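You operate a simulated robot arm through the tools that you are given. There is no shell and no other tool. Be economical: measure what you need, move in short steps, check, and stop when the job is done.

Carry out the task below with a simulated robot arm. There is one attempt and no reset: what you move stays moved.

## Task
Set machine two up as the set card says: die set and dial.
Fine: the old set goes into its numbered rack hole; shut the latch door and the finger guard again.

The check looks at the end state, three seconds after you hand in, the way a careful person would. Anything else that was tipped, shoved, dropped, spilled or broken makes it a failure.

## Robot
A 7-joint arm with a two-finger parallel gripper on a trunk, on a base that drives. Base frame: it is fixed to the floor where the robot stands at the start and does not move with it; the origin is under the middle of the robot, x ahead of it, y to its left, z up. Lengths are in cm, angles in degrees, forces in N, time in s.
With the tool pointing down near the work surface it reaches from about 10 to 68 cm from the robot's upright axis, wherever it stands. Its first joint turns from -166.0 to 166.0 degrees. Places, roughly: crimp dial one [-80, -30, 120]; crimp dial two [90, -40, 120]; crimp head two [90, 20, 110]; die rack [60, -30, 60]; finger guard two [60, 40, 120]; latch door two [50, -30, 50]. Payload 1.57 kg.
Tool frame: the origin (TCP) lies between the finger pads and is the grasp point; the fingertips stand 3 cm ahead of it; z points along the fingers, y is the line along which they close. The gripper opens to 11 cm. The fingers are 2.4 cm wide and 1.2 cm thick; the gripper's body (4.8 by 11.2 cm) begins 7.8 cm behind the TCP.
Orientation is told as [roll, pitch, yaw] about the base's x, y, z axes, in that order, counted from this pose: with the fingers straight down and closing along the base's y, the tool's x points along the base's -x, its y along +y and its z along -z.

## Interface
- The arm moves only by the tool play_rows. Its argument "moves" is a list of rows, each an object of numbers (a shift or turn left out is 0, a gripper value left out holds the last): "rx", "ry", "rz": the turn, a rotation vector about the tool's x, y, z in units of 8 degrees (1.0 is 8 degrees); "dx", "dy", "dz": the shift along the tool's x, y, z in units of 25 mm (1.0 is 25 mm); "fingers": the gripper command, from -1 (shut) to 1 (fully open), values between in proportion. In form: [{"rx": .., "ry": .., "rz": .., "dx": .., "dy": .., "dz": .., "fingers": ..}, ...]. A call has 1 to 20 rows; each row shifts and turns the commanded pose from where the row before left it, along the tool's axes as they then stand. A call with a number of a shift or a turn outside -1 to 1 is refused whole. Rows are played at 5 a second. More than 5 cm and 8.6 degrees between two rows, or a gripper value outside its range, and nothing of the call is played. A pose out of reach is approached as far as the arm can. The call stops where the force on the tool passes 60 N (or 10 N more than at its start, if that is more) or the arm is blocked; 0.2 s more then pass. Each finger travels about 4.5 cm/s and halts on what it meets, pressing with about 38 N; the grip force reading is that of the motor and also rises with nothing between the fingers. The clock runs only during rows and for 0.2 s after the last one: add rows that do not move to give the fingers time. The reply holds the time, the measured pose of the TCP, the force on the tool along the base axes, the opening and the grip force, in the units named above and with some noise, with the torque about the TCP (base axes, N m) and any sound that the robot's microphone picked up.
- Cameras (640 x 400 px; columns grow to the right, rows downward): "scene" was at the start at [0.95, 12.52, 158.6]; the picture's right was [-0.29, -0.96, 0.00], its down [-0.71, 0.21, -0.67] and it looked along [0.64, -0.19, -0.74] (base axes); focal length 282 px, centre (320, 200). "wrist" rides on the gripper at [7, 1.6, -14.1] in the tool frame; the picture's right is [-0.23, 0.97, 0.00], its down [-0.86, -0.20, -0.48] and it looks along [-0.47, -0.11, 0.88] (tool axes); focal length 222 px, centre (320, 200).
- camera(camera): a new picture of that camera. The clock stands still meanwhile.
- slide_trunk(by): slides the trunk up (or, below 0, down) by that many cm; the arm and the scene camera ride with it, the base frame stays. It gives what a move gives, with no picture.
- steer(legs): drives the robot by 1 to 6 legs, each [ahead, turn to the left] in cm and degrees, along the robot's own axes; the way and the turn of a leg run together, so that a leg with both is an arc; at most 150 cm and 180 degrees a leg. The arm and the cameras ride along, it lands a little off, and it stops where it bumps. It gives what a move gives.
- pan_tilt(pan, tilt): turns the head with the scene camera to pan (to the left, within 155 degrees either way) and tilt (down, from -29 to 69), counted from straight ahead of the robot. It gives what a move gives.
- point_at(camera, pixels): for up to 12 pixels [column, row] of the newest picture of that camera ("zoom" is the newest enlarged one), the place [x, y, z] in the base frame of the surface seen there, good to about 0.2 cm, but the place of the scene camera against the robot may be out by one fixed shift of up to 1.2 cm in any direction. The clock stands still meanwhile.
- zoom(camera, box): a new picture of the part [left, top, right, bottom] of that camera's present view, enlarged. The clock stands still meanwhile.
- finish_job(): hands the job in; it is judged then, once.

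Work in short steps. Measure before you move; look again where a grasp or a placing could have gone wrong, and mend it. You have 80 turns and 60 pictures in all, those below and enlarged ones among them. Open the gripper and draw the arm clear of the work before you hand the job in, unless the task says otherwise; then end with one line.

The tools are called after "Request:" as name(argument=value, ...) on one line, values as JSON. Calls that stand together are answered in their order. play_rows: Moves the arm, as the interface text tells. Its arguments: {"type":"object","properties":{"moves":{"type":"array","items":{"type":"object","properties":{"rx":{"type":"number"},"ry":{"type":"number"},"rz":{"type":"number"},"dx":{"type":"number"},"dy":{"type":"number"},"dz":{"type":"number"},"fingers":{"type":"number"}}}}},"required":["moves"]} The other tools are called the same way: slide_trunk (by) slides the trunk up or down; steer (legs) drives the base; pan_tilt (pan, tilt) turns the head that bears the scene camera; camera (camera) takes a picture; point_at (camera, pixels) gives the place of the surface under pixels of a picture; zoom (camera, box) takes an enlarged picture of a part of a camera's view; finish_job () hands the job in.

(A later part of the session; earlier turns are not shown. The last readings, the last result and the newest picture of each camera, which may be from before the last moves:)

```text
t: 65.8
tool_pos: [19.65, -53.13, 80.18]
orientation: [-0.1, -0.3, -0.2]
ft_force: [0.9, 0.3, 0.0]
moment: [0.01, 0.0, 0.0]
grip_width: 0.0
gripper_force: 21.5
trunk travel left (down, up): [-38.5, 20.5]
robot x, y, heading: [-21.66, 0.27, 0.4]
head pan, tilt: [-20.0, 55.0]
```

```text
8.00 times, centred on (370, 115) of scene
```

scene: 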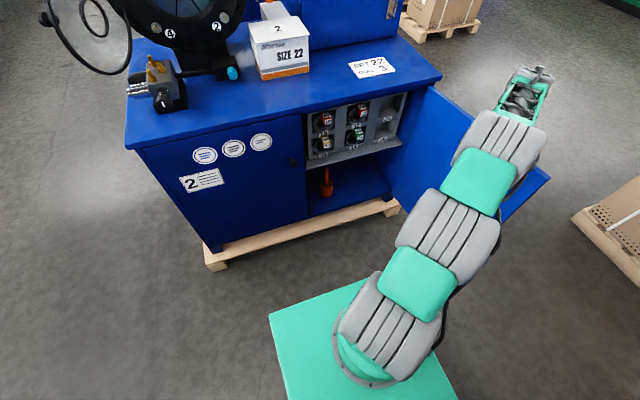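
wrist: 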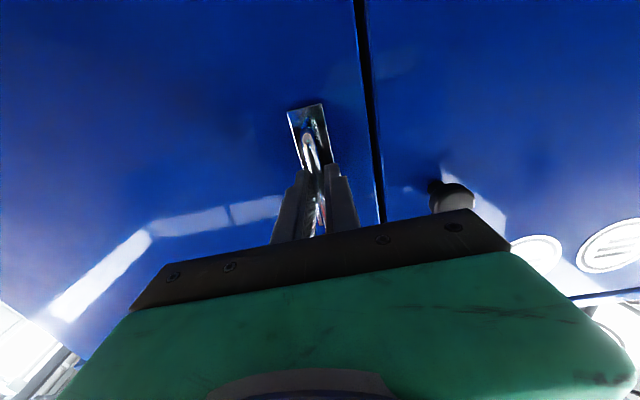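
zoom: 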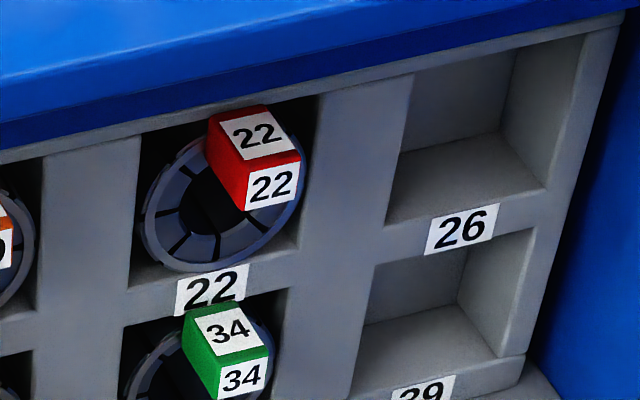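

Next: take out die 26. I draw the arm left away from the door, and raise the trunk.

Request:
play_rows(moves=[{"dy": 1}, {"dy": 1, "dx": -0.4}, {"dy": 1, "dx": -0.4}, {"dy": 1, "dx": -0.4}, {"dy": 1, "dx": -0.4}, {"dy": 1, "dx": -0.4}, {"dy": 1, "dx": -0.4}, {"dy": 1, "dx": -0.4}, {"dy": 1}, {"dy": 1}, {"dy": 1}, {"dy": 1}, {"dy": 1}, {"dy": 1}, {"dy": 1}, {"dy": 1}, {"dy": 1}, {"dy": 1}, {"dy": 1}, {"dy": 1}])

Request:
slide_trunk(by=20)

Request:
play_rows(moves=[{"dy": 1, "dz": -1, "fingers": 0.3}, {"dy": 1, "dz": -1}, {"dy": 1, "dz": -1}, {"dy": 1, "dz": -1}, {"dy": 1, "dz": -1}, {"dy": 1, "dz": -1}, {"dy": 1, "dz": -1}, {"dy": 0.7, "dz": -1}, {}])

```text
t: 70.0
tool_pos: [26.92, -3.09, 80.24]
orientation: [-0.3, -0.4, -0.2]
ft_force: [-0.3, 0.1, 0.3]
moment: [-0.01, 0.01, -0.01]
grip_width: 0.0
gripper_force: 21.6
trunk travel left (down, up): [-38.5, 20.5]
robot x, y, heading: [-21.7, 0.37, 0.4]
head pan, tilt: [-20.0, 55.0]
```

```text
t: 72.2
tool_pos: [27.03, -3.02, 100.19]
orientation: [-0.1, -0.3, -0.2]
ft_force: [-0.4, 0.1, 0.1]
moment: [0.0, -0.01, -0.02]
grip_width: 0.01
gripper_force: 21.7
trunk travel left (down, up): [-58.5, 0.5]
robot x, y, heading: [-21.67, 0.3, 0.5]
head pan, tilt: [-20.0, 55.0]
```

```text
t: 74.2
tool_pos: [27.12, 16.51, 120.18]
orientation: [-0.2, -0.4, -0.3]
ft_force: [0.1, -0.4, -0.2]
moment: [-0.03, 0.02, 0.0]
grip_width: 7.15
gripper_force: 0.1
trunk travel left (down, up): [-58.5, 0.5]
robot x, y, heading: [-21.63, -0.06, 0.7]
head pan, tilt: [-20.0, 55.0]
```

Now I pitch the tool forward at y≈17, z≈120 and look at the head with the wrist camera.

Request:
play_rows(moves=[{"ry": -1}, {"ry": -1}, {"ry": -1}, {"ry": -1}, {"ry": -1}, {"ry": -1}, {"ry": -1}, {"ry": -1}, {"ry": -1}, {"ry": -1}, {"ry": -1}, {"ry": -0.2}, {}])

Request:
steer(legs=[[20, 0]])

Request:
camera(camera="wrist")

Request:
camera(camera="scene")

```text
t: 77.0
tool_pos: [26.93, 16.21, 120.23]
orientation: [-111.3, -89.9, 111.1]
ft_force: [0.0, 0.0, -0.6]
moment: [0.0, -0.02, -0.01]
grip_width: 7.13
gripper_force: 0.0
trunk travel left (down, up): [-58.5, 0.5]
robot x, y, heading: [-21.7, 0.23, 0.5]
head pan, tilt: [-20.0, 55.0]
```

```text
t: 78.6
tool_pos: [46.85, 16.57, 120.05]
orientation: [-73.2, -89.8, 73.0]
ft_force: [0.5, -0.1, 0.0]
moment: [-0.04, -0.01, -0.01]
grip_width: 7.13
gripper_force: 0.0
trunk travel left (down, up): [-58.5, 0.5]
robot x, y, heading: [-1.64, 0.18, 0.5]
head pan, tilt: [-20.0, 55.0]
```

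```text
23 pictures are left
```

wrist: 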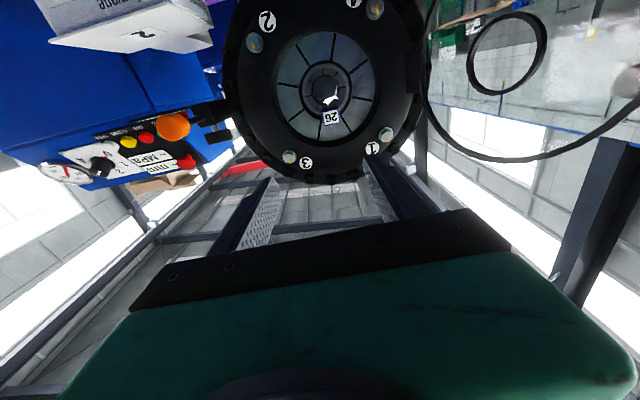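

```text
22 pictures are left
```

scene: 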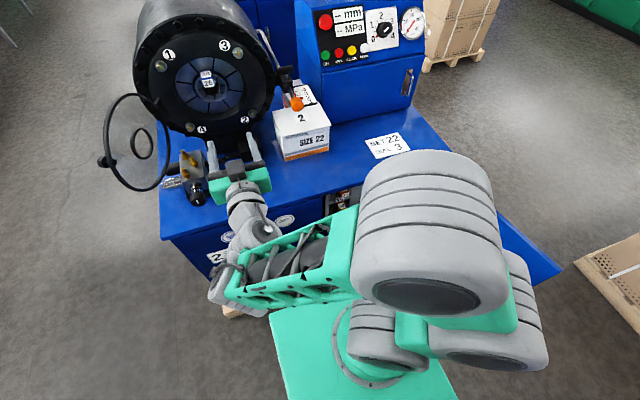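

The tag "26" is at wrist (331,117). I zoom and measure it.

Request:
zoom(camera="wrist", box=[270, 40, 390, 150])

Request:
point_at(camera="wrist", pixels=[[332, 118], [325, 119], [338, 118], [331, 111], [333, 122], [300, 100], [345, 95], [325, 75], [360, 130], [290, 155]])

```text
3.64 times, centred on (330, 95) of wrist
```

zoom: 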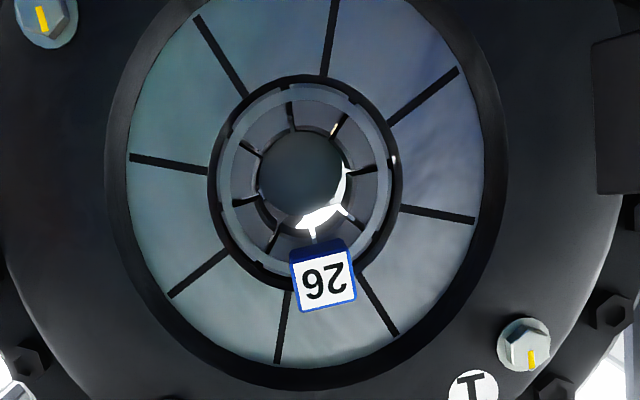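

```text
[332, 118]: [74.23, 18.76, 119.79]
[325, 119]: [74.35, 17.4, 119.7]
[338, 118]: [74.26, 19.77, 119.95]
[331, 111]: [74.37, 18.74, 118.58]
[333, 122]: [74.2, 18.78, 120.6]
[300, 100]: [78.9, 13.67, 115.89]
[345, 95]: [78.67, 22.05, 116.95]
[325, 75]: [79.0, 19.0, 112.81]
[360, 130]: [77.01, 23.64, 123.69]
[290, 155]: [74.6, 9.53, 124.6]
```

Tag 26 front at x=74.2, y 18.6, z 119.6; jaws' face at x≈78.9. I drive 8 cm closer and line up short of it.

Request:
steer(legs=[[8, 0]])

Request:
play_rows(moves=[{"dz": 1, "dy": 0.8, "dx": 0.18}, {"dz": 1}, {"dz": 1}, {"dz": 1}, {"dz": 1}, {"fingers": 0}, {}])

Request:
camera(camera="wrist")

Request:
point_at(camera="wrist", pixels=[[320, 140], [315, 145], [325, 145], [330, 150], [320, 155]])

```text
t: 79.7
tool_pos: [54.9, 16.56, 120.09]
orientation: [-66.9, -89.7, 66.8]
ft_force: [0.1, 0.7, -0.6]
moment: [0.0, 0.04, -0.02]
grip_width: 7.14
gripper_force: 0.1
trunk travel left (down, up): [-58.5, 0.5]
robot x, y, heading: [6.56, 0.32, 0.6]
head pan, tilt: [-20.0, 55.0]
```

```text
t: 81.3
tool_pos: [67.12, 18.52, 119.85]
orientation: [-85.8, -89.8, 85.8]
ft_force: [0.6, 0.1, -0.8]
moment: [-0.02, -0.03, 0.0]
grip_width: 5.5
gripper_force: 0.0
trunk travel left (down, up): [-58.5, 0.5]
robot x, y, heading: [6.5, 0.71, 0.4]
head pan, tilt: [-20.0, 55.0]
```

```text
20 pictures are left
```

wrist: 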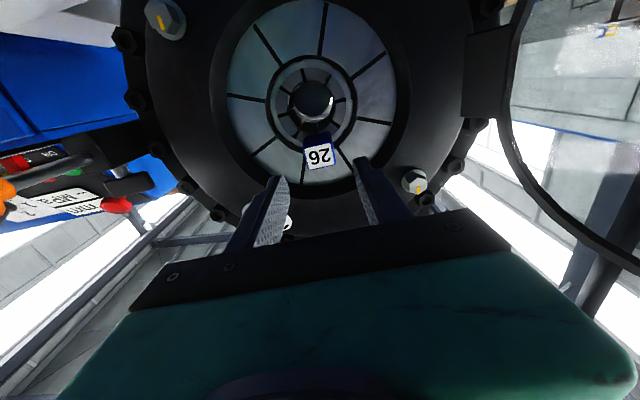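

```text
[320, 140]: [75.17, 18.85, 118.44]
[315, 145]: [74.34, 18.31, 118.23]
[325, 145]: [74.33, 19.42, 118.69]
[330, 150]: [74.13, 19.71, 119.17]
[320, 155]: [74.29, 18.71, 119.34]
```

Aligned. I advance 8.2 cm and close on the tag.

Request:
play_rows(moves=[{"dz": 1, "dy": 0.06, "dx": 0.1}, {"dz": 1}, {"dz": 0.8}, {"dz": 0.45}, {}, {"fingers": -1}, {}, {}, {}, {}])

```text
t: 83.5
tool_pos: [75.43, 18.76, 119.35]
orientation: [-80.7, -89.8, 80.7]
ft_force: [0.2, -3.1, -0.1]
moment: [-0.26, -0.09, -0.2]
grip_width: 3.02
gripper_force: 38.2
trunk travel left (down, up): [-58.5, 0.5]
robot x, y, heading: [6.01, 0.14, 0.5]
head pan, tilt: [-20.0, 55.0]
```

Gripped 3.0 cm. I pull straight back slowly.

Request:
play_rows(moves=[{"dz": -0.4}, {"dz": -0.4}, {"dz": -0.6}, {"dz": -0.8}, {}])

Request:
camera(camera="wrist")

```text
t: 84.7
tool_pos: [69.95, 18.86, 119.26]
orientation: [-33.9, -89.5, 33.8]
ft_force: [0.1, -0.8, -0.1]
moment: [-0.04, 0.78, -0.01]
grip_width: 3.02
gripper_force: 37.6
trunk travel left (down, up): [-58.5, 0.5]
robot x, y, heading: [6.59, 0.39, 0.7]
head pan, tilt: [-20.0, 55.0]
```

```text
19 pictures are left
```

wrist: 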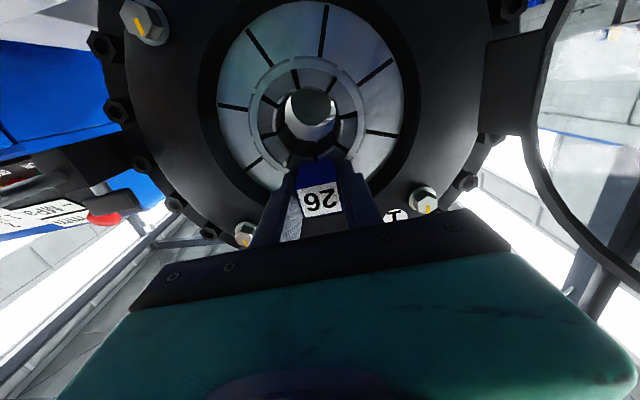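

The set is sliding out freely. I draw back further with the arm, then drive back 20 cm.

Request:
play_rows(moves=[{"dz": -0.8}, {"dz": -0.8}, {"dz": -0.8}, {"dz": -0.8}, {"dz": -0.8}, {}])

Request:
steer(legs=[[-20, 0]])

Request:
camera(camera="wrist")

```text
t: 86.1
tool_pos: [60.02, 18.71, 119.14]
orientation: [-56.3, -89.9, 56.1]
ft_force: [-1.1, 0.1, -0.7]
moment: [-0.01, 0.77, 0.0]
grip_width: 2.98
gripper_force: 38.3
trunk travel left (down, up): [-58.5, 0.5]
robot x, y, heading: [5.96, -0.07, 0.7]
head pan, tilt: [-20.0, 55.0]
```

```text
t: 87.7
tool_pos: [39.88, 18.7, 119.46]
orientation: [-70.3, -89.9, 70.6]
ft_force: [0.6, 0.8, -0.5]
moment: [0.02, 0.75, 0.02]
grip_width: 2.97
gripper_force: 38.2
trunk travel left (down, up): [-58.5, 0.5]
robot x, y, heading: [-14.2, 0.38, 0.7]
head pan, tilt: [-20.0, 55.0]
```

```text
18 pictures are left
```

wrist: 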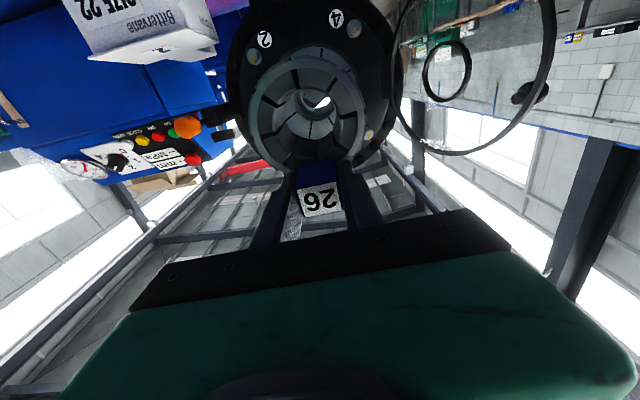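

Set 26 is in hand. I drive back 8 cm for clearance and carry it right to y≈-46 at this height.

Request:
steer(legs=[[-8, 0]])

Request:
play_rows(moves=[{"dy": -1}, {"dy": -1}, {"dy": -1}, {"dy": -1}, {"dy": -1}, {"dy": -1}, {"dy": -1}, {"dy": -1}, {"dy": -1}, {"dy": -1}, {"dy": -1}, {"dy": -1}, {"dy": -1}, {"dy": -1}, {"dy": -1}, {"dy": -1}, {"dy": -1}, {"dy": -1}, {"dy": -1}, {}])

Request:
play_rows(moves=[{"dy": -1}, {"dy": -1}, {"dy": -1}, {"dy": -1}, {"dy": -1}, {"dy": -1}, {"dy": -1}, {}])

Request:
camera(camera="scene")

```text
t: 88.7
tool_pos: [31.59, 18.71, 119.26]
orientation: [-66.8, -89.7, 67.0]
ft_force: [-0.4, 0.3, 0.1]
moment: [-0.01, 0.8, 0.0]
grip_width: 2.98
gripper_force: 38.1
trunk travel left (down, up): [-58.5, 0.5]
robot x, y, heading: [-21.99, 0.04, 0.9]
head pan, tilt: [-20.0, 55.0]
```

```text
t: 92.9
tool_pos: [31.78, -28.92, 119.44]
orientation: [-35.6, -89.9, 35.7]
ft_force: [0.1, -0.2, 0.0]
moment: [0.0, 0.78, 0.01]
grip_width: 2.99
gripper_force: 37.6
trunk travel left (down, up): [-58.5, 0.5]
robot x, y, heading: [-21.69, 0.11, 0.8]
head pan, tilt: [-20.0, 55.0]
```

```text
t: 94.7
tool_pos: [31.75, -46.41, 119.57]
orientation: [-35.7, -89.8, 35.8]
ft_force: [-0.5, 0.5, 0.3]
moment: [-0.02, 0.76, 0.04]
grip_width: 2.98
gripper_force: 37.3
trunk travel left (down, up): [-58.5, 0.5]
robot x, y, heading: [-22.06, 0.31, 1.1]
head pan, tilt: [-20.0, 55.0]
```

```text
17 pictures are left
```

scene: 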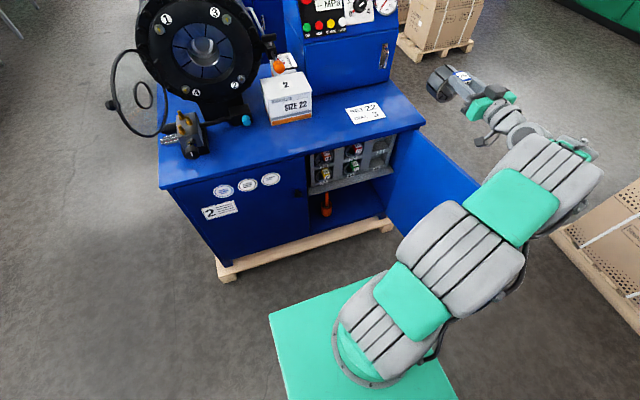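

The elbow sticks out to the right over the door; lowering here would strike it. I bring the arm back ahead and relocate the base ~35 cm to the right instead.

Request:
play_rows(moves=[{"dy": 1}, {"dy": 1}, {"dy": 1}, {"dy": 1}, {"dy": 1}, {"dy": 1}, {"dy": 1}, {"dy": 1}, {"dy": 1}, {"dy": 1}, {"dy": 1}, {"dy": 1}, {"dy": 1}, {"dy": 1}, {}])

Request:
steer(legs=[[7, 0], [0, -90], [33, 0], [0, 90], [-6, 0]])

Request:
camera(camera="scene")

```text
t: 97.9
tool_pos: [31.8, -11.36, 119.24]
orientation: [-42.5, -89.9, 42.6]
ft_force: [0.0, 0.7, -0.2]
moment: [-0.02, 0.76, -0.02]
grip_width: 2.97
gripper_force: 37.4
trunk travel left (down, up): [-58.5, 0.5]
robot x, y, heading: [-21.69, 0.45, 1.3]
head pan, tilt: [-20.0, 55.0]
```

```text
t: 107.6
tool_pos: [32.9, -59.2, 118.8]
orientation: [-6.1, -89.2, -10.8]
ft_force: [1.3, 0.3, 0.1]
moment: [0.17, 0.75, 0.03]
grip_width: 3.0
gripper_force: 37.9
trunk travel left (down, up): [-58.5, 0.5]
robot x, y, heading: [-15.24, -32.54, -16.3]
head pan, tilt: [-20.0, 55.0]
stopped in leg 4: the robot was blocked; the commanded pose is now the measured one
```

```text
16 pictures are left
```

scene: 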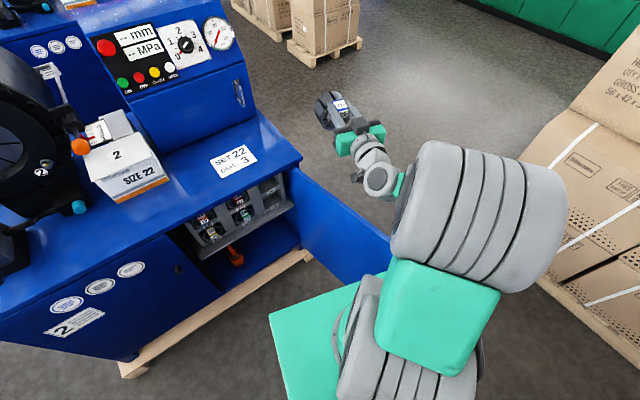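

The turn stopped at heading -16°. I measure the door edge (388,255) against the base edge (385,275) to see the contact.

Request:
point_at(camera="scene", pixels=[[386, 240], [372, 282], [350, 285], [275, 320], [290, 172], [388, 268], [555, 300], [600, 380]])

```text
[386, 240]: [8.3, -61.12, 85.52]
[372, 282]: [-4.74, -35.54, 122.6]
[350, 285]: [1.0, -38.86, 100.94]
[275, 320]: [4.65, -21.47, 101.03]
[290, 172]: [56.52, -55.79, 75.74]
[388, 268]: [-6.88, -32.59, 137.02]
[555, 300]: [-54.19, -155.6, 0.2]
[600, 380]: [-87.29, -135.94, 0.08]
```

The contact is likely the base with the open door's edge (8.3,-61). I back off 2 cm, keep this heading, square the tool to +x, shift to y≈-46, and check elbow height.

Request:
steer(legs=[[-2, 0]])

Request:
play_rows(moves=[{"rx": -0.7, "dy": 0.8}, {"rx": -0.7, "dy": 0.9}, {"rx": -0.7, "dy": 1}, {"dy": 1}, {"dy": 1}, {"dy": 0.5}, {}])

Request:
camera(camera="scene")

Request:
point_at(camera="scene", pixels=[[470, 160], [520, 200], [470, 200], [560, 220], [400, 220], [450, 300], [386, 240]])

```text
t: 108.4
tool_pos: [30.91, -58.74, 119.04]
orientation: [-19.4, -89.6, 2.6]
ft_force: [0.0, 0.1, 0.1]
moment: [0.2, 0.78, 0.0]
grip_width: 2.99
gripper_force: 38.7
trunk travel left (down, up): [-58.5, 0.5]
robot x, y, heading: [-17.05, -32.35, -16.4]
head pan, tilt: [-20.0, 55.0]
```

```text
t: 110.0
tool_pos: [32.2, -45.91, 119.04]
orientation: [-1.1, -89.5, 1.1]
ft_force: [0.3, 0.0, -0.7]
moment: [0.0, 0.79, 0.0]
grip_width: 3.01
gripper_force: 38.5
trunk travel left (down, up): [-58.5, 0.5]
robot x, y, heading: [-17.26, -32.3, -16.1]
head pan, tilt: [-20.0, 55.0]
```

```text
15 pictures are left
```

scene: 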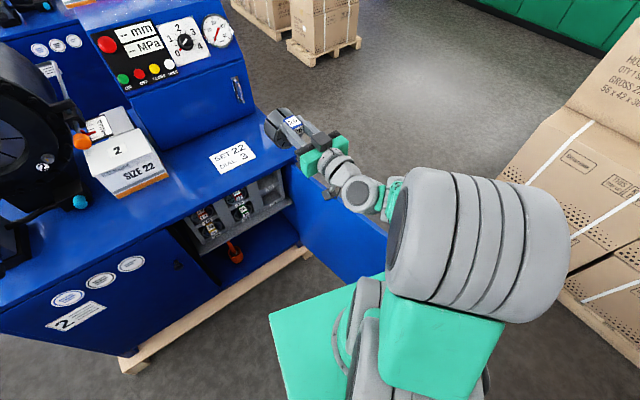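

```text
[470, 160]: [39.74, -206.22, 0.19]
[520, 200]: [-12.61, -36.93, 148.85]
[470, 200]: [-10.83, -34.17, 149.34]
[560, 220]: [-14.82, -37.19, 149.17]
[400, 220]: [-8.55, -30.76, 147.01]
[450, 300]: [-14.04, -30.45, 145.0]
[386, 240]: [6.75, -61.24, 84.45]
```

Elbow is high (z≈149), so lowering is safe. I lower 41 cm and look at the rack with the wrist camera.

Request:
slide_trunk(by=-42)

Request:
camera(camera="wrist")

```text
refused: -42 is not a number from -40 to 40
```

```text
14 pictures are left
```

wrist: 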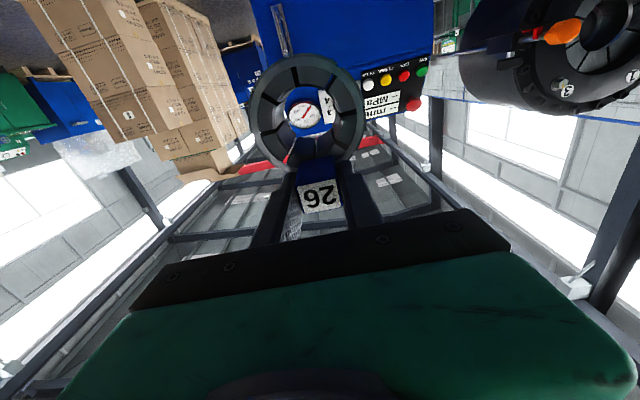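

The call was limited to 40; I lower 40 cm, then look.

Request:
slide_trunk(by=-40)

Request:
camera(camera="wrist")

Request:
point_at(camera="wrist", pixels=[[320, 205], [307, 60], [420, 95], [432, 110], [300, 110], [250, 90], [360, 100], [420, 125]])

```text
t: 113.8
tool_pos: [32.22, -45.98, 79.04]
orientation: [-1.0, -89.5, 1.0]
ft_force: [0.4, -1.1, -0.6]
moment: [-0.04, 0.77, 0.0]
grip_width: 3.0
gripper_force: 38.2
trunk travel left (down, up): [-18.5, 40.5]
robot x, y, heading: [-17.44, -32.09, -16.0]
head pan, tilt: [-20.0, 55.0]
```

```text
13 pictures are left
```

wrist: 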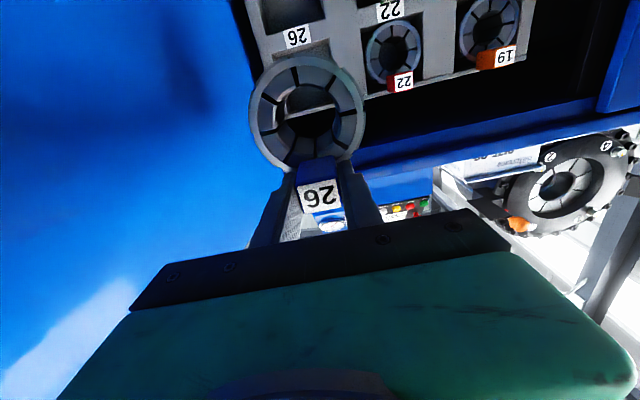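

```text
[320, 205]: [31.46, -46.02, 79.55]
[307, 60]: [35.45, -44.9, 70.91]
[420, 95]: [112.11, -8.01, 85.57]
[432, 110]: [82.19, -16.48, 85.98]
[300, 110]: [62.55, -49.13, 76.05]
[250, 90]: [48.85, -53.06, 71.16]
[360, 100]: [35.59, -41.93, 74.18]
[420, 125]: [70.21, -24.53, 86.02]
```

I measure tag 22 (401,82), tag 19 (505,55), labels 26 (298,36) and 22 (388,10), and ring extents.

Request:
point_at(camera="wrist", pixels=[[401, 82], [392, 84], [411, 80], [401, 76], [402, 88], [298, 36], [388, 10], [505, 55], [272, 32], [322, 20], [307, 58], [326, 45]])

Request:
zoom(camera="wrist", box=[240, 0, 440, 125])

```text
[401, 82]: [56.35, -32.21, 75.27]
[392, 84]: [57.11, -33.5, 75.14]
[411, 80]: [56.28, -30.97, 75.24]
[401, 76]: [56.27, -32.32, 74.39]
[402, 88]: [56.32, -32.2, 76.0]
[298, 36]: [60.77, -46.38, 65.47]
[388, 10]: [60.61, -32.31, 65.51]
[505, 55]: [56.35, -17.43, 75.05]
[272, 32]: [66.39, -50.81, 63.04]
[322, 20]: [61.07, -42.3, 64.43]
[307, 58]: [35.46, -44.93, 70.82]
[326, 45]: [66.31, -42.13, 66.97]
```

```text
3.20 times, centred on (340, 62) of wrist
```

zoom: 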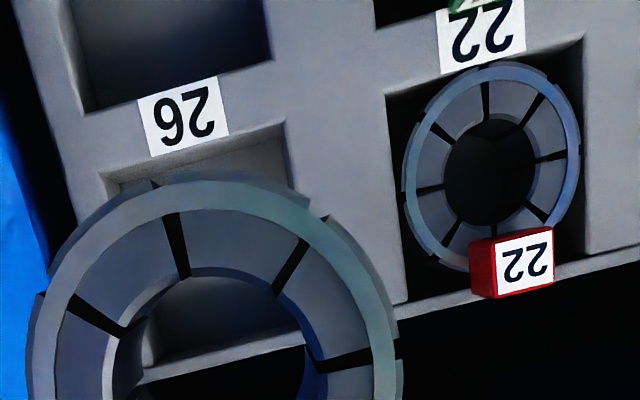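

I measure the hole edges for 22 and 26 at the rack face to find the centres.

Request:
point_at(camera="wrist", pixels=[[271, 55], [332, 45], [359, 38], [425, 25], [270, 48], [334, 52], [355, 60], [428, 40], [300, 48], [297, 50]])

```text
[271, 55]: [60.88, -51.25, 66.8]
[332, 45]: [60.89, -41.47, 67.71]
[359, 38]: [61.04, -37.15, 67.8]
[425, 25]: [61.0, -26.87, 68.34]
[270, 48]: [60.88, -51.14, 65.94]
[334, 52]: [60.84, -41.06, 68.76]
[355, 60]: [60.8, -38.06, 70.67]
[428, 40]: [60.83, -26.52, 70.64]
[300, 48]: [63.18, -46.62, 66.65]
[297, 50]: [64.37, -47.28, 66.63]
```

Hole 26 spans y≈-51.1…-41.5 (centre ≈-46.4), floor z≈66.6; the ring's bottom is 8.2 below the TCP. I lower to TCP z≈75.4, and advance to just in front of the rack.

Request:
slide_trunk(by=-3.6)

Request:
play_rows(moves=[{"dz": 1, "dy": -0.15}, {"dz": 1}, {"dz": 1}, {"dz": 1}, {"dz": 1}, {"dz": 1}, {"dz": 1}, {}])

Request:
camera(camera="wrist")

```text
t: 114.6
tool_pos: [32.12, -45.92, 75.52]
orientation: [-1.4, -89.5, 1.3]
ft_force: [0.2, 1.1, -0.4]
moment: [-0.01, 0.81, 0.0]
grip_width: 2.96
gripper_force: 37.6
trunk travel left (down, up): [-14.9, 44.1]
robot x, y, heading: [-17.28, -31.98, -16.5]
head pan, tilt: [-20.0, 55.0]
```

```text
t: 116.4
tool_pos: [49.52, -46.32, 75.13]
orientation: [1.7, -89.4, -1.9]
ft_force: [0.5, 0.5, -0.1]
moment: [0.0, 0.79, 0.0]
grip_width: 2.97
gripper_force: 38.0
trunk travel left (down, up): [-14.9, 44.1]
robot x, y, heading: [-17.19, -31.97, -16.1]
head pan, tilt: [-20.0, 55.0]
```

```text
11 pictures are left
```

wrist: 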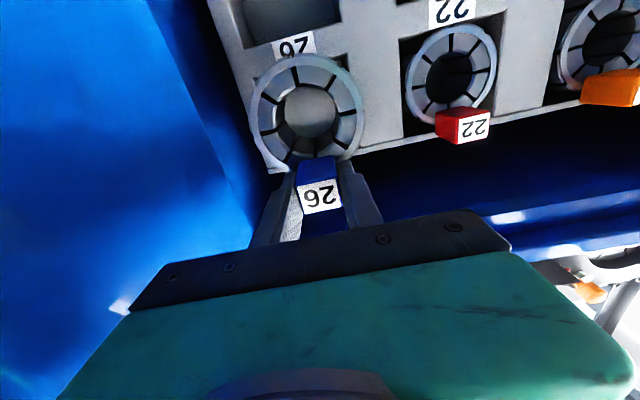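

Alignment looks right. I raise slightly (0.3 cm) and push in 8 cm; the force limit guards against a wrong fit.

Request:
play_rows(moves=[{"dx": -0.12, "dz": 0.5}, {"dz": 0.6}, {"dz": 0.6}, {"dz": 0.6}, {"dz": 0.5}, {"dz": 0.35}, {}])

```text
t: 118.0
tool_pos: [57.33, -46.5, 75.59]
orientation: [4.8, -89.5, -4.9]
ft_force: [-37.8, 2.4, -0.2]
moment: [-0.03, -0.13, 0.28]
grip_width: 2.98
gripper_force: 38.1
trunk travel left (down, up): [-14.9, 44.1]
robot x, y, heading: [-17.29, -32.08, -16.1]
head pan, tilt: [-20.0, 55.0]
```

It has reached the back of the hole (x 57.3 as expected). I ease off, lower until it rests, and release.

Request:
play_rows(moves=[{"dz": -0.1}, {"dx": 0.1}, {"dx": 0.1}, {}])

```text
t: 119.0
tool_pos: [57.25, -46.48, 75.43]
orientation: [-88.6, -89.7, 88.4]
ft_force: [-0.1, -3.9, 7.5]
moment: [-0.26, -0.9, -0.34]
grip_width: 2.99
gripper_force: 37.9
trunk travel left (down, up): [-14.9, 44.1]
robot x, y, heading: [-17.25, -32.21, -16.4]
head pan, tilt: [-20.0, 55.0]
```

It now rests (7.5 N up). I release and withdraw 12 cm, then look.

Request:
play_rows(moves=[{"fingers": -0.2}, {}, {"fingers": 0}, {}, {"dz": -0.6}, {"dz": -1}, {"dz": -1}, {"dz": -1}, {"dz": -1}, {}])

Request:
camera(camera="wrist")

Request:
point_at(camera="wrist", pixels=[[315, 135], [320, 140], [310, 130], [325, 145], [440, 120], [450, 125], [460, 122], [470, 120]])

```text
t: 121.2
tool_pos: [45.52, -46.37, 75.2]
orientation: [-4.1, -89.5, 4.2]
ft_force: [-0.2, -0.4, 0.1]
moment: [0.01, -0.01, 0.02]
grip_width: 5.53
gripper_force: 0.2
trunk travel left (down, up): [-14.9, 44.1]
robot x, y, heading: [-16.85, -32.24, -16.2]
head pan, tilt: [-20.0, 55.0]
```

```text
10 pictures are left
```

wrist: 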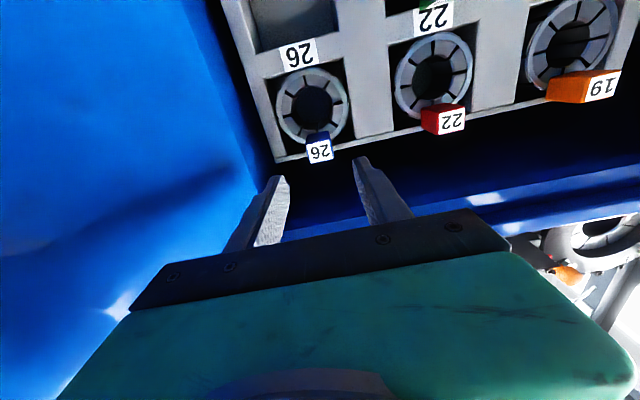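

```text
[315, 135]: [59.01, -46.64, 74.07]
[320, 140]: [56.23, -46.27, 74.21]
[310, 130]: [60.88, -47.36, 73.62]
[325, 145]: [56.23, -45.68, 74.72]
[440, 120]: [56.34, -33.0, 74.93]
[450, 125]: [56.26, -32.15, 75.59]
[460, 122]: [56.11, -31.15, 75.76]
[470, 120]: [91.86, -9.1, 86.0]
```

Set 26 sits like the others (tag front x 56.2). Now set 22's tag: centre y≈-32.2, z≈75.2. I move over, advance and grip.

Request:
play_rows(moves=[{"dy": 1}, {"dy": 1}, {"dy": 1}, {"dy": 1}, {"dy": 1}, {"dy": 0.68}, {"dz": 1}, {"dz": 1}, {"dz": 1}, {"dz": 1}, {"dz": 0.75}, {}, {"fingers": -1}, {}, {}, {}, {}])

```text
t: 124.8
tool_pos: [57.66, -32.1, 75.15]
orientation: [-3.5, -89.5, 3.4]
ft_force: [2.1, 1.0, -0.6]
moment: [0.09, 0.0, 0.06]
grip_width: 2.98
gripper_force: 37.7
trunk travel left (down, up): [-14.9, 44.1]
robot x, y, heading: [-17.08, -31.96, -16.3]
head pan, tilt: [-20.0, 55.0]
```

Gripped (2.98 cm). I lift 0.25 cm and draw it out to x≈32.

Request:
play_rows(moves=[{"dx": -0.1}, {"dz": -0.5}, {"dz": -0.7}, {"dz": -1}, {"dz": -1}, {"dz": -1}, {"dz": -1}, {"dz": -1}, {"dz": -1}, {"dz": -1}, {"dz": -1}, {"dz": -0.8}, {}])

Request:
slide_trunk(by=40)

Request:
slide_trunk(by=3.9)

```text
t: 127.6
tool_pos: [32.66, -32.12, 75.55]
orientation: [-2.6, -89.4, 2.6]
ft_force: [1.0, -0.7, -15.4]
moment: [0.01, 0.77, 0.03]
grip_width: 2.97
gripper_force: 38.6
trunk travel left (down, up): [-14.9, 44.1]
robot x, y, heading: [-17.2, -32.39, -16.1]
head pan, tilt: [-20.0, 55.0]
```

```text
t: 131.4
tool_pos: [32.66, -32.33, 115.7]
orientation: [-3.7, -89.4, 3.5]
ft_force: [0.4, -0.2, -13.5]
moment: [0.0, 0.75, 0.01]
grip_width: 2.98
gripper_force: 38.1
trunk travel left (down, up): [-54.9, 4.1]
robot x, y, heading: [-17.31, -32.26, -16.2]
head pan, tilt: [-20.0, 55.0]
```

```text
t: 132.2
tool_pos: [32.66, -32.1, 119.52]
orientation: [-3.6, -89.4, 3.6]
ft_force: [0.7, 0.4, -14.9]
moment: [-0.02, 0.8, 0.0]
grip_width: 3.01
gripper_force: 37.5
trunk travel left (down, up): [-58.8, 0.2]
robot x, y, heading: [-17.2, -32.39, -16.3]
head pan, tilt: [-20.0, 55.0]
```

Set 22 is in hand at z≈119.5. I drive back to the middle by retracing: turn right, reverse, turn left.

Request:
steer(legs=[[0, -74], [-32, 0], [0, 90]])

```text
t: 141.4
tool_pos: [31.13, 13.65, 119.47]
orientation: [-3.6, -89.4, 20.1]
ft_force: [0.8, 0.9, -13.9]
moment: [-0.23, 0.81, -0.01]
grip_width: 2.97
gripper_force: 37.8
trunk travel left (down, up): [-58.8, 0.2]
robot x, y, heading: [-16.73, -0.59, 0.2]
head pan, tilt: [-20.0, 55.0]
```

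Back at heading 0.2°. I square the tool to +x, shift to y≈18.8, then drive forward 22 cm.

Request:
play_rows(moves=[{"rx": 0.7, "dy": 0.6}, {"rx": 0.7, "dy": 0.7}, {"rx": 0.66, "dy": 0.75, "ry": -0.07}, {}])

Request:
steer(legs=[[22, 0]])

Request:
camera(camera="wrist")

```text
t: 142.4
tool_pos: [30.06, 18.87, 119.35]
orientation: [-63.1, -89.8, 63.0]
ft_force: [1.2, -0.1, -14.5]
moment: [0.0, 0.78, -0.01]
grip_width: 3.01
gripper_force: 38.0
trunk travel left (down, up): [-58.8, 0.2]
robot x, y, heading: [-16.69, -0.24, 0.2]
head pan, tilt: [-20.0, 55.0]
```

```text
t: 144.1
tool_pos: [51.65, 18.86, 119.42]
orientation: [-73.3, -89.7, 73.4]
ft_force: [0.3, 0.1, -15.2]
moment: [0.0, 0.78, -0.01]
grip_width: 2.98
gripper_force: 38.3
trunk travel left (down, up): [-58.8, 0.2]
robot x, y, heading: [4.85, 0.08, 0.4]
head pan, tilt: [-20.0, 55.0]
```

```text
9 pictures are left
```

wrist: 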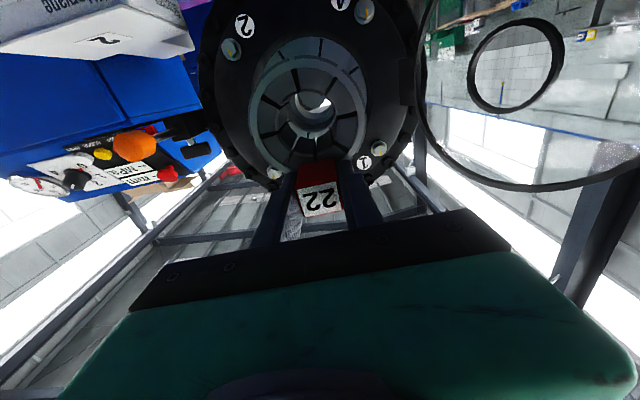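

I advance to just before entry (x≈67), with small corrections.

Request:
play_rows(moves=[{"dz": 1, "dy": -0.04, "dx": -0.03}, {"dz": 1}, {"dz": 1}, {"dz": 1}, {"dz": 1}, {"dz": 1}, {}])

```text
t: 145.7
tool_pos: [66.48, 18.75, 119.45]
orientation: [-70.7, -89.8, 70.8]
ft_force: [0.1, -0.7, -14.9]
moment: [-0.03, 0.83, 0.01]
grip_width: 2.99
gripper_force: 37.7
trunk travel left (down, up): [-58.8, 0.2]
robot x, y, heading: [4.74, -0.16, 0.2]
head pan, tilt: [-20.0, 55.0]
```

Position matches the extraction line. I insert slowly to x≈75.6.

Request:
play_rows(moves=[{"dz": 0.5}, {"dz": 0.5}, {"dz": 0.5}, {"dz": 0.5}, {"dz": 0.5}, {"dz": 0.5}, {"dz": 0.4}, {"dz": 0.24}, {}])

```text
t: 147.1
tool_pos: [73.11, 18.57, 121.02]
orientation: [-179.6, -88.5, 179.2]
ft_force: [-27.8, -6.1, 8.3]
moment: [-0.24, -0.08, -0.63]
grip_width: 2.99
gripper_force: 37.8
trunk travel left (down, up): [-58.8, 0.2]
robot x, y, heading: [4.87, -0.43, 0.4]
head pan, tilt: [-20.0, 55.0]
stopped in row 6: the force on the tool passed its limit (the readings are from after the stop); the commanded pose is now the measured one
```

It rode up and stopped at x 73.1, so it did not enter. I back off and look.

Request:
play_rows(moves=[{"dz": -0.5}, {"dz": -0.8}, {"dz": -0.8}, {"dz": -0.8}, {}])

Request:
zoom(camera="wrist", box=[180, 0, 440, 240])

```text
t: 148.3
tool_pos: [66.5, 18.87, 120.22]
orientation: [179.9, -89.0, -180.0]
ft_force: [0.9, 0.9, -15.0]
moment: [-0.01, 0.66, 0.02]
grip_width: 2.98
gripper_force: 38.2
trunk travel left (down, up): [-58.8, 0.2]
robot x, y, heading: [4.85, -0.43, 0.3]
head pan, tilt: [-20.0, 55.0]
```

```text
1.67 times, centred on (310, 120) of wrist
```

zoom: 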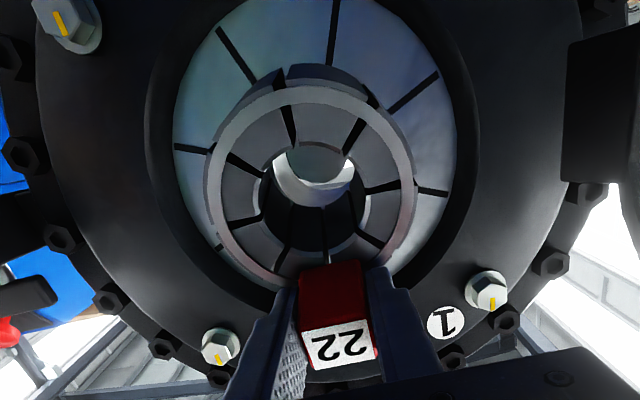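

I measure ring 22's position in hand and the bore's surroundings.

Request:
point_at(camera="zoom", pixels=[[340, 343], [325, 340], [360, 340], [218, 190], [408, 185], [320, 92], [340, 300], [185, 140], [440, 130], [330, 40], [320, 75], [390, 330]])

```text
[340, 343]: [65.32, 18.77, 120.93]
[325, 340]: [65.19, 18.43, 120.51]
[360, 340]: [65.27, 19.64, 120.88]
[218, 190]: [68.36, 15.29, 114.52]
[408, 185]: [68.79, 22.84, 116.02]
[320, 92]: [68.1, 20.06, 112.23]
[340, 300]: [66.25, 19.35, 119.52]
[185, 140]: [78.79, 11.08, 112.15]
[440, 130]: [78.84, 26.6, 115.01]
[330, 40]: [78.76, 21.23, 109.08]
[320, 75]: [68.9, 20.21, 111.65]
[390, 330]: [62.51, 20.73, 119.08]
```

Set 22 is now tilted ~10° nose-down in the grip: its lower edge caught the bore's lip. I pitch the tool up 10° to level the set, lower 0.8 cm, and remeasure.

Request:
play_rows(moves=[{"dx": 0.33, "dy": -0.05}, {"ry": -0.6}, {"ry": -0.65}, {}])

Request:
zoom(camera="wrist", box=[200, 10, 420, 240])

Request:
point_at(camera="zoom", pixels=[[340, 343], [325, 345], [355, 345], [340, 330], [220, 190], [406, 185], [320, 95], [320, 110], [240, 250], [395, 245], [210, 190], [414, 185]])

```text
t: 149.3
tool_pos: [66.58, 18.76, 119.62]
orientation: [179.7, -79.0, -179.8]
ft_force: [0.1, -0.2, -14.6]
moment: [-0.01, 0.8, 0.04]
grip_width: 3.02
gripper_force: 38.3
trunk travel left (down, up): [-58.8, 0.2]
robot x, y, heading: [4.65, -0.25, 0.5]
head pan, tilt: [-20.0, 55.0]
```

```text
1.74 times, centred on (310, 125) of wrist
```

zoom: 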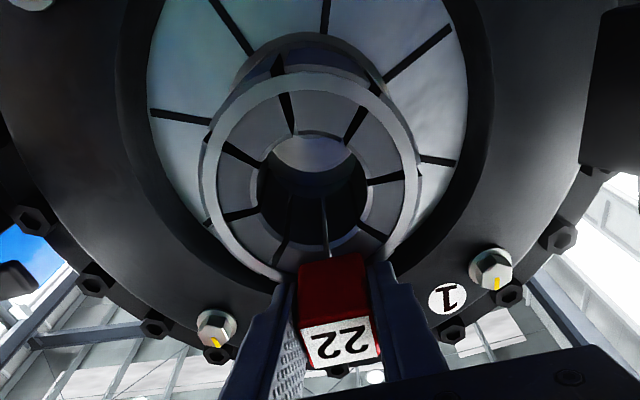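

```text
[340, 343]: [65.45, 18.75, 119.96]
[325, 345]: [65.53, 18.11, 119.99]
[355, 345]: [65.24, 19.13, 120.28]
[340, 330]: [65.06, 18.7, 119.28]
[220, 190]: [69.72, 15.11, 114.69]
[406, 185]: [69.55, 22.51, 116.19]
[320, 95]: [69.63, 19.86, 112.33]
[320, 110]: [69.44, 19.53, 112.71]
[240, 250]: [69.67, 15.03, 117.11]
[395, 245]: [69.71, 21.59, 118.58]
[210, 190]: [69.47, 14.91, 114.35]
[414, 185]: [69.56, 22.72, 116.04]
```

The set is level now (face x 69.6 all round). Fitting the circles puts ring centre z≈115.05 vs bore ≈115.3, so I raise 0.22 cm and advance in small steps.

Request:
play_rows(moves=[{"dx": -0.09, "dy": -0.02}, {"dz": 0.49, "dx": 0.087}, {"dz": 0.49, "dx": 0.087}, {"dz": 0.3, "dx": 0.053}, {}])

Request:
play_rows(moves=[{"dz": 0.25, "dx": 0.043}, {"dz": 0.25, "dx": 0.043}, {}])

```text
t: 150.5
tool_pos: [69.79, 18.74, 119.75]
orientation: [-180.0, -79.1, 179.9]
ft_force: [0.6, -0.5, -15.2]
moment: [-0.01, 0.79, 0.0]
grip_width: 2.97
gripper_force: 38.2
trunk travel left (down, up): [-58.8, 0.2]
robot x, y, heading: [4.76, -0.12, 0.6]
head pan, tilt: [-20.0, 55.0]
```

```text
t: 151.3
tool_pos: [71.1, 18.72, 119.79]
orientation: [-180.0, -78.9, 179.9]
ft_force: [-0.6, -0.4, -14.5]
moment: [0.0, 0.85, -0.07]
grip_width: 2.98
gripper_force: 38.4
trunk travel left (down, up): [-58.8, 0.2]
robot x, y, heading: [4.86, -0.36, 0.2]
head pan, tilt: [-20.0, 55.0]
```

No contact yet; continue.

Request:
play_rows(moves=[{"dz": 0.25, "dx": 0.043}, {"dz": 0.25, "dx": 0.043}, {}])

Request:
play_rows(moves=[{"dz": 0.2, "dx": 0.035}, {"dz": 0.2, "dx": 0.035}, {"dz": 0.2, "dx": 0.035}, {}])

```text
t: 152.1
tool_pos: [72.27, 18.66, 119.74]
orientation: [179.8, -78.9, 180.0]
ft_force: [-0.2, -0.2, -16.2]
moment: [-0.02, 0.83, 0.04]
grip_width: 2.98
gripper_force: 38.5
trunk travel left (down, up): [-58.8, 0.2]
robot x, y, heading: [4.62, -0.26, 0.3]
head pan, tilt: [-20.0, 55.0]
```

```text
t: 153.1
tool_pos: [73.93, 18.79, 119.8]
orientation: [-179.9, -79.2, 179.8]
ft_force: [-1.8, -1.0, -21.4]
moment: [0.0, 1.13, -0.02]
grip_width: 2.98
gripper_force: 38.4
trunk travel left (down, up): [-58.8, 0.2]
robot x, y, heading: [4.66, -0.37, 0.4]
head pan, tilt: [-20.0, 55.0]
```

It is entering (slight downward contact, -6 N). I lower a hair and push the last 1.6 cm.

Request:
play_rows(moves=[{"dz": 0.2, "dx": 0.055}, {"dz": 0.2, "dx": 0.045}, {"dz": 0.2, "dx": 0.035}, {"dz": 0.05}, {}])

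```text
t: 154.3
tool_pos: [75.48, 18.76, 119.76]
orientation: [-179.9, -79.1, 179.8]
ft_force: [-4.2, -1.2, -24.5]
moment: [0.0, 1.09, -0.04]
grip_width: 2.98
gripper_force: 37.8
trunk travel left (down, up): [-58.8, 0.2]
robot x, y, heading: [4.52, 0.09, 0.2]
head pan, tilt: [-20.0, 55.0]
```

Nearly seated. I relax downward and push a little to feel the stop.

Request:
play_rows(moves=[{"dx": 0.06}, {"dz": 0.12, "dx": 0.02}, {"dz": 0.1, "dx": 0.018}, {}])

```text
t: 155.3
tool_pos: [75.5, 18.66, 119.87]
orientation: [-179.6, -78.9, 179.4]
ft_force: [-31.6, -4.6, -20.7]
moment: [-0.08, 0.54, 0.29]
grip_width: 2.98
gripper_force: 38.3
trunk travel left (down, up): [-58.8, 0.2]
robot x, y, heading: [4.6, -0.15, 0.4]
head pan, tilt: [-20.0, 55.0]
```

Hard stop felt at x 75.5: seated. I release and withdraw straight back.

Request:
play_rows(moves=[{"dz": -0.1}, {"fingers": -0.2}, {}, {"fingers": 0}, {}, {"dz": -0.5, "dx": -0.087}, {"dz": -0.9, "dx": -0.16}, {"dz": -0.9, "dx": -0.16}, {"dz": -0.9, "dx": -0.16}, {"dz": -0.9, "dx": -0.16}, {}])

Request:
steer(legs=[[-15, 0]])

Request:
pan_tilt(pan=10, tilt=40)

Request:
camera(camera="scene")

```text
t: 157.7
tool_pos: [65.07, 18.82, 119.57]
orientation: [179.7, -79.0, -179.8]
ft_force: [-0.3, 0.2, -0.3]
moment: [0.01, -0.01, -0.03]
grip_width: 5.51
gripper_force: 0.0
trunk travel left (down, up): [-58.8, 0.2]
robot x, y, heading: [4.34, 0.22, 0.1]
head pan, tilt: [-20.0, 55.0]
```

```text
t: 159.1
tool_pos: [50.38, 18.69, 119.67]
orientation: [179.8, -78.9, -179.8]
ft_force: [-1.1, -0.5, 0.5]
moment: [0.03, 0.0, -0.03]
grip_width: 5.51
gripper_force: 0.1
trunk travel left (down, up): [-58.8, 0.2]
robot x, y, heading: [-9.52, -0.07, 0.4]
head pan, tilt: [-20.0, 55.0]
```

```text
t: 160.0
tool_pos: [50.42, 18.73, 119.43]
orientation: [179.8, -78.9, -179.8]
ft_force: [0.3, 0.1, 0.9]
moment: [0.03, -0.03, 0.0]
grip_width: 5.5
gripper_force: 0.1
trunk travel left (down, up): [-58.8, 0.2]
robot x, y, heading: [-9.68, -0.45, 0.3]
head pan, tilt: [10.0, 40.0]
```

```text
6 pictures are left
```

scene: 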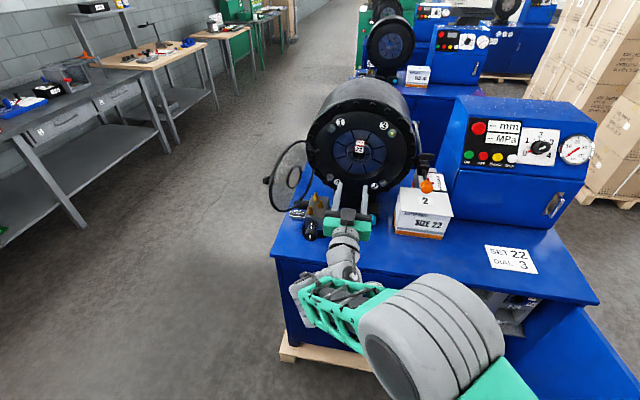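

Set 22 is in. Now the guard: it stands open on the left with its knob at (267,180). I measure it again and bring the closed gripper round to its outer (left) side.

Request:
point_at(camera="scene", pixels=[[267, 180], [274, 165], [290, 145], [304, 142], [303, 150], [275, 205], [541, 145], [550, 139], [533, 150], [314, 175]])

Request:
play_rows(moves=[{"ry": 0.7, "fingers": -1}, {"ry": 0.65}, {"dz": -1}, {"dz": -1}, {"dz": -1}, {"dz": -1}, {"dz": -1}, {"dz": -0.8, "dy": 1}, {"dy": 1}, {"dy": 1}, {"dy": 1}, {"dy": 1}, {"dy": 1}, {"dy": 1}, {"dy": 1}, {"dy": 1}, {"dy": 1}, {"dy": 1}, {"dy": 1}, {}])

```text
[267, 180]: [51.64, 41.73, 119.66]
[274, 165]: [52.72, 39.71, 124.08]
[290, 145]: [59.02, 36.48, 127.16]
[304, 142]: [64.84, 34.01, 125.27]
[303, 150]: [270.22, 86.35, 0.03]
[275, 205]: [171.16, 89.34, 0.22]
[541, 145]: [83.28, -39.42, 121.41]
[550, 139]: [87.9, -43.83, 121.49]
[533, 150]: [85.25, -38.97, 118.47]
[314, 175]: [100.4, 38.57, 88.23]
```

```text
t: 164.2
tool_pos: [36.05, 48.92, 119.6]
orientation: [170.5, -89.6, -170.4]
ft_force: [0.1, -0.2, 0.9]
moment: [0.0, -0.03, -0.01]
grip_width: 0.0
gripper_force: 21.4
trunk travel left (down, up): [-58.8, 0.2]
robot x, y, heading: [-10.07, -0.34, 0.2]
head pan, tilt: [10.0, 40.0]
```

Disc lies from (53,41) to (65,35); hinge ≈(74,31.5). I drive 12 cm forward, put the fingers left of the disc and sweep it along its closing arc.

Request:
steer(legs=[[12, 0]])

Request:
play_rows(moves=[{"dz": 0.9}, {"dz": 0.9}, {"dz": 0.9}, {"dz": 0.6}, {}])

Request:
play_rows(moves=[{"dy": -0.9, "dz": -0.2}, {"dy": -0.9, "dz": -0.2}, {"dy": -0.9, "dz": -0.2}, {"dy": -0.9, "dz": -0.2}, {"dy": -0.9, "dz": -0.2}, {"dy": -0.9, "dz": -0.2}, {"dy": -0.9, "dz": -0.2}, {"dy": -0.92, "dz": 0.08}, {"dy": -0.92, "dz": 0.08}, {"dy": -0.92, "dz": 0.08}, {"dy": -0.77, "dz": 0.35}, {"dy": -0.77, "dz": 0.35}, {"dy": -0.77, "dz": 0.35}, {"dy": -0.77, "dz": 0.35}, {}])

Request:
camera(camera="scene")

```text
t: 165.4
tool_pos: [48.1, 48.95, 119.55]
orientation: [172.5, -89.7, -172.7]
ft_force: [0.7, -0.6, -0.8]
moment: [0.02, 0.01, -0.03]
grip_width: 0.0
gripper_force: 20.8
trunk travel left (down, up): [-58.8, 0.2]
robot x, y, heading: [2.28, -0.13, 0.3]
head pan, tilt: [10.0, 40.0]
```

```text
t: 166.6
tool_pos: [56.15, 48.81, 119.64]
orientation: [176.5, -89.7, -176.5]
ft_force: [0.3, -0.1, 0.0]
moment: [0.01, -0.06, 0.01]
grip_width: 0.01
gripper_force: 21.2
trunk travel left (down, up): [-58.8, 0.2]
robot x, y, heading: [2.18, -0.22, 0.4]
head pan, tilt: [10.0, 40.0]
```

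```text
t: 169.8
tool_pos: [56.84, 18.35, 119.7]
orientation: [171.2, -89.6, -171.5]
ft_force: [0.7, 0.9, -0.5]
moment: [0.0, -0.01, -0.02]
grip_width: 0.0
gripper_force: 21.6
trunk travel left (down, up): [-58.8, 0.2]
robot x, y, heading: [1.72, -0.01, 0.4]
head pan, tilt: [10.0, 40.0]
```

```text
5 pictures are left
```

scene: 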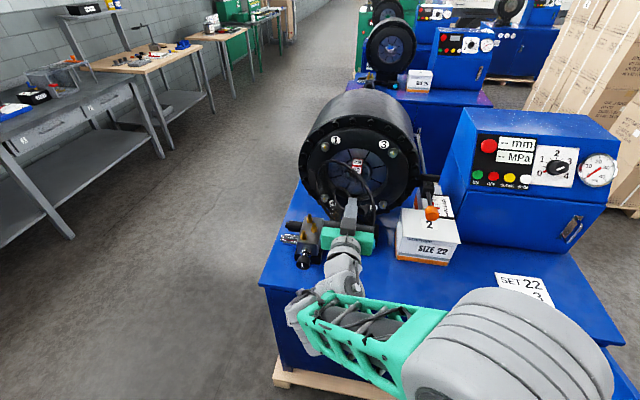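

The guard is swinging with the fingers. I continue the arc and press it shut gently.

Request:
play_rows(moves=[{"dz": 0.85, "dy": -0.69}, {"dz": 0.85, "dy": -0.69}, {"dz": 0.85, "dy": -0.69}, {"dz": 0.75, "dy": -0.2}, {"dz": 0.75, "dy": -0.2}, {"dz": 0.6, "dy": -0.2}, {"dz": 0.3}, {"dz": 0.3}, {"dz": 0.3}, {"dz": 0.3}, {"dz": 0.3}, {}])

```text
t: 171.9
tool_pos: [69.88, 11.74, 119.8]
orientation: [-146.1, -89.7, 146.0]
ft_force: [-48.5, -4.9, 10.0]
moment: [0.09, 0.17, -0.11]
grip_width: 0.01
gripper_force: 21.6
trunk travel left (down, up): [-58.8, 0.2]
robot x, y, heading: [2.06, 0.16, 0.5]
head pan, tilt: [10.0, 40.0]
stopped in row 10: the force on the tool passed its limit (the readings are from after the stop); the commanded pose is now the measured one
```

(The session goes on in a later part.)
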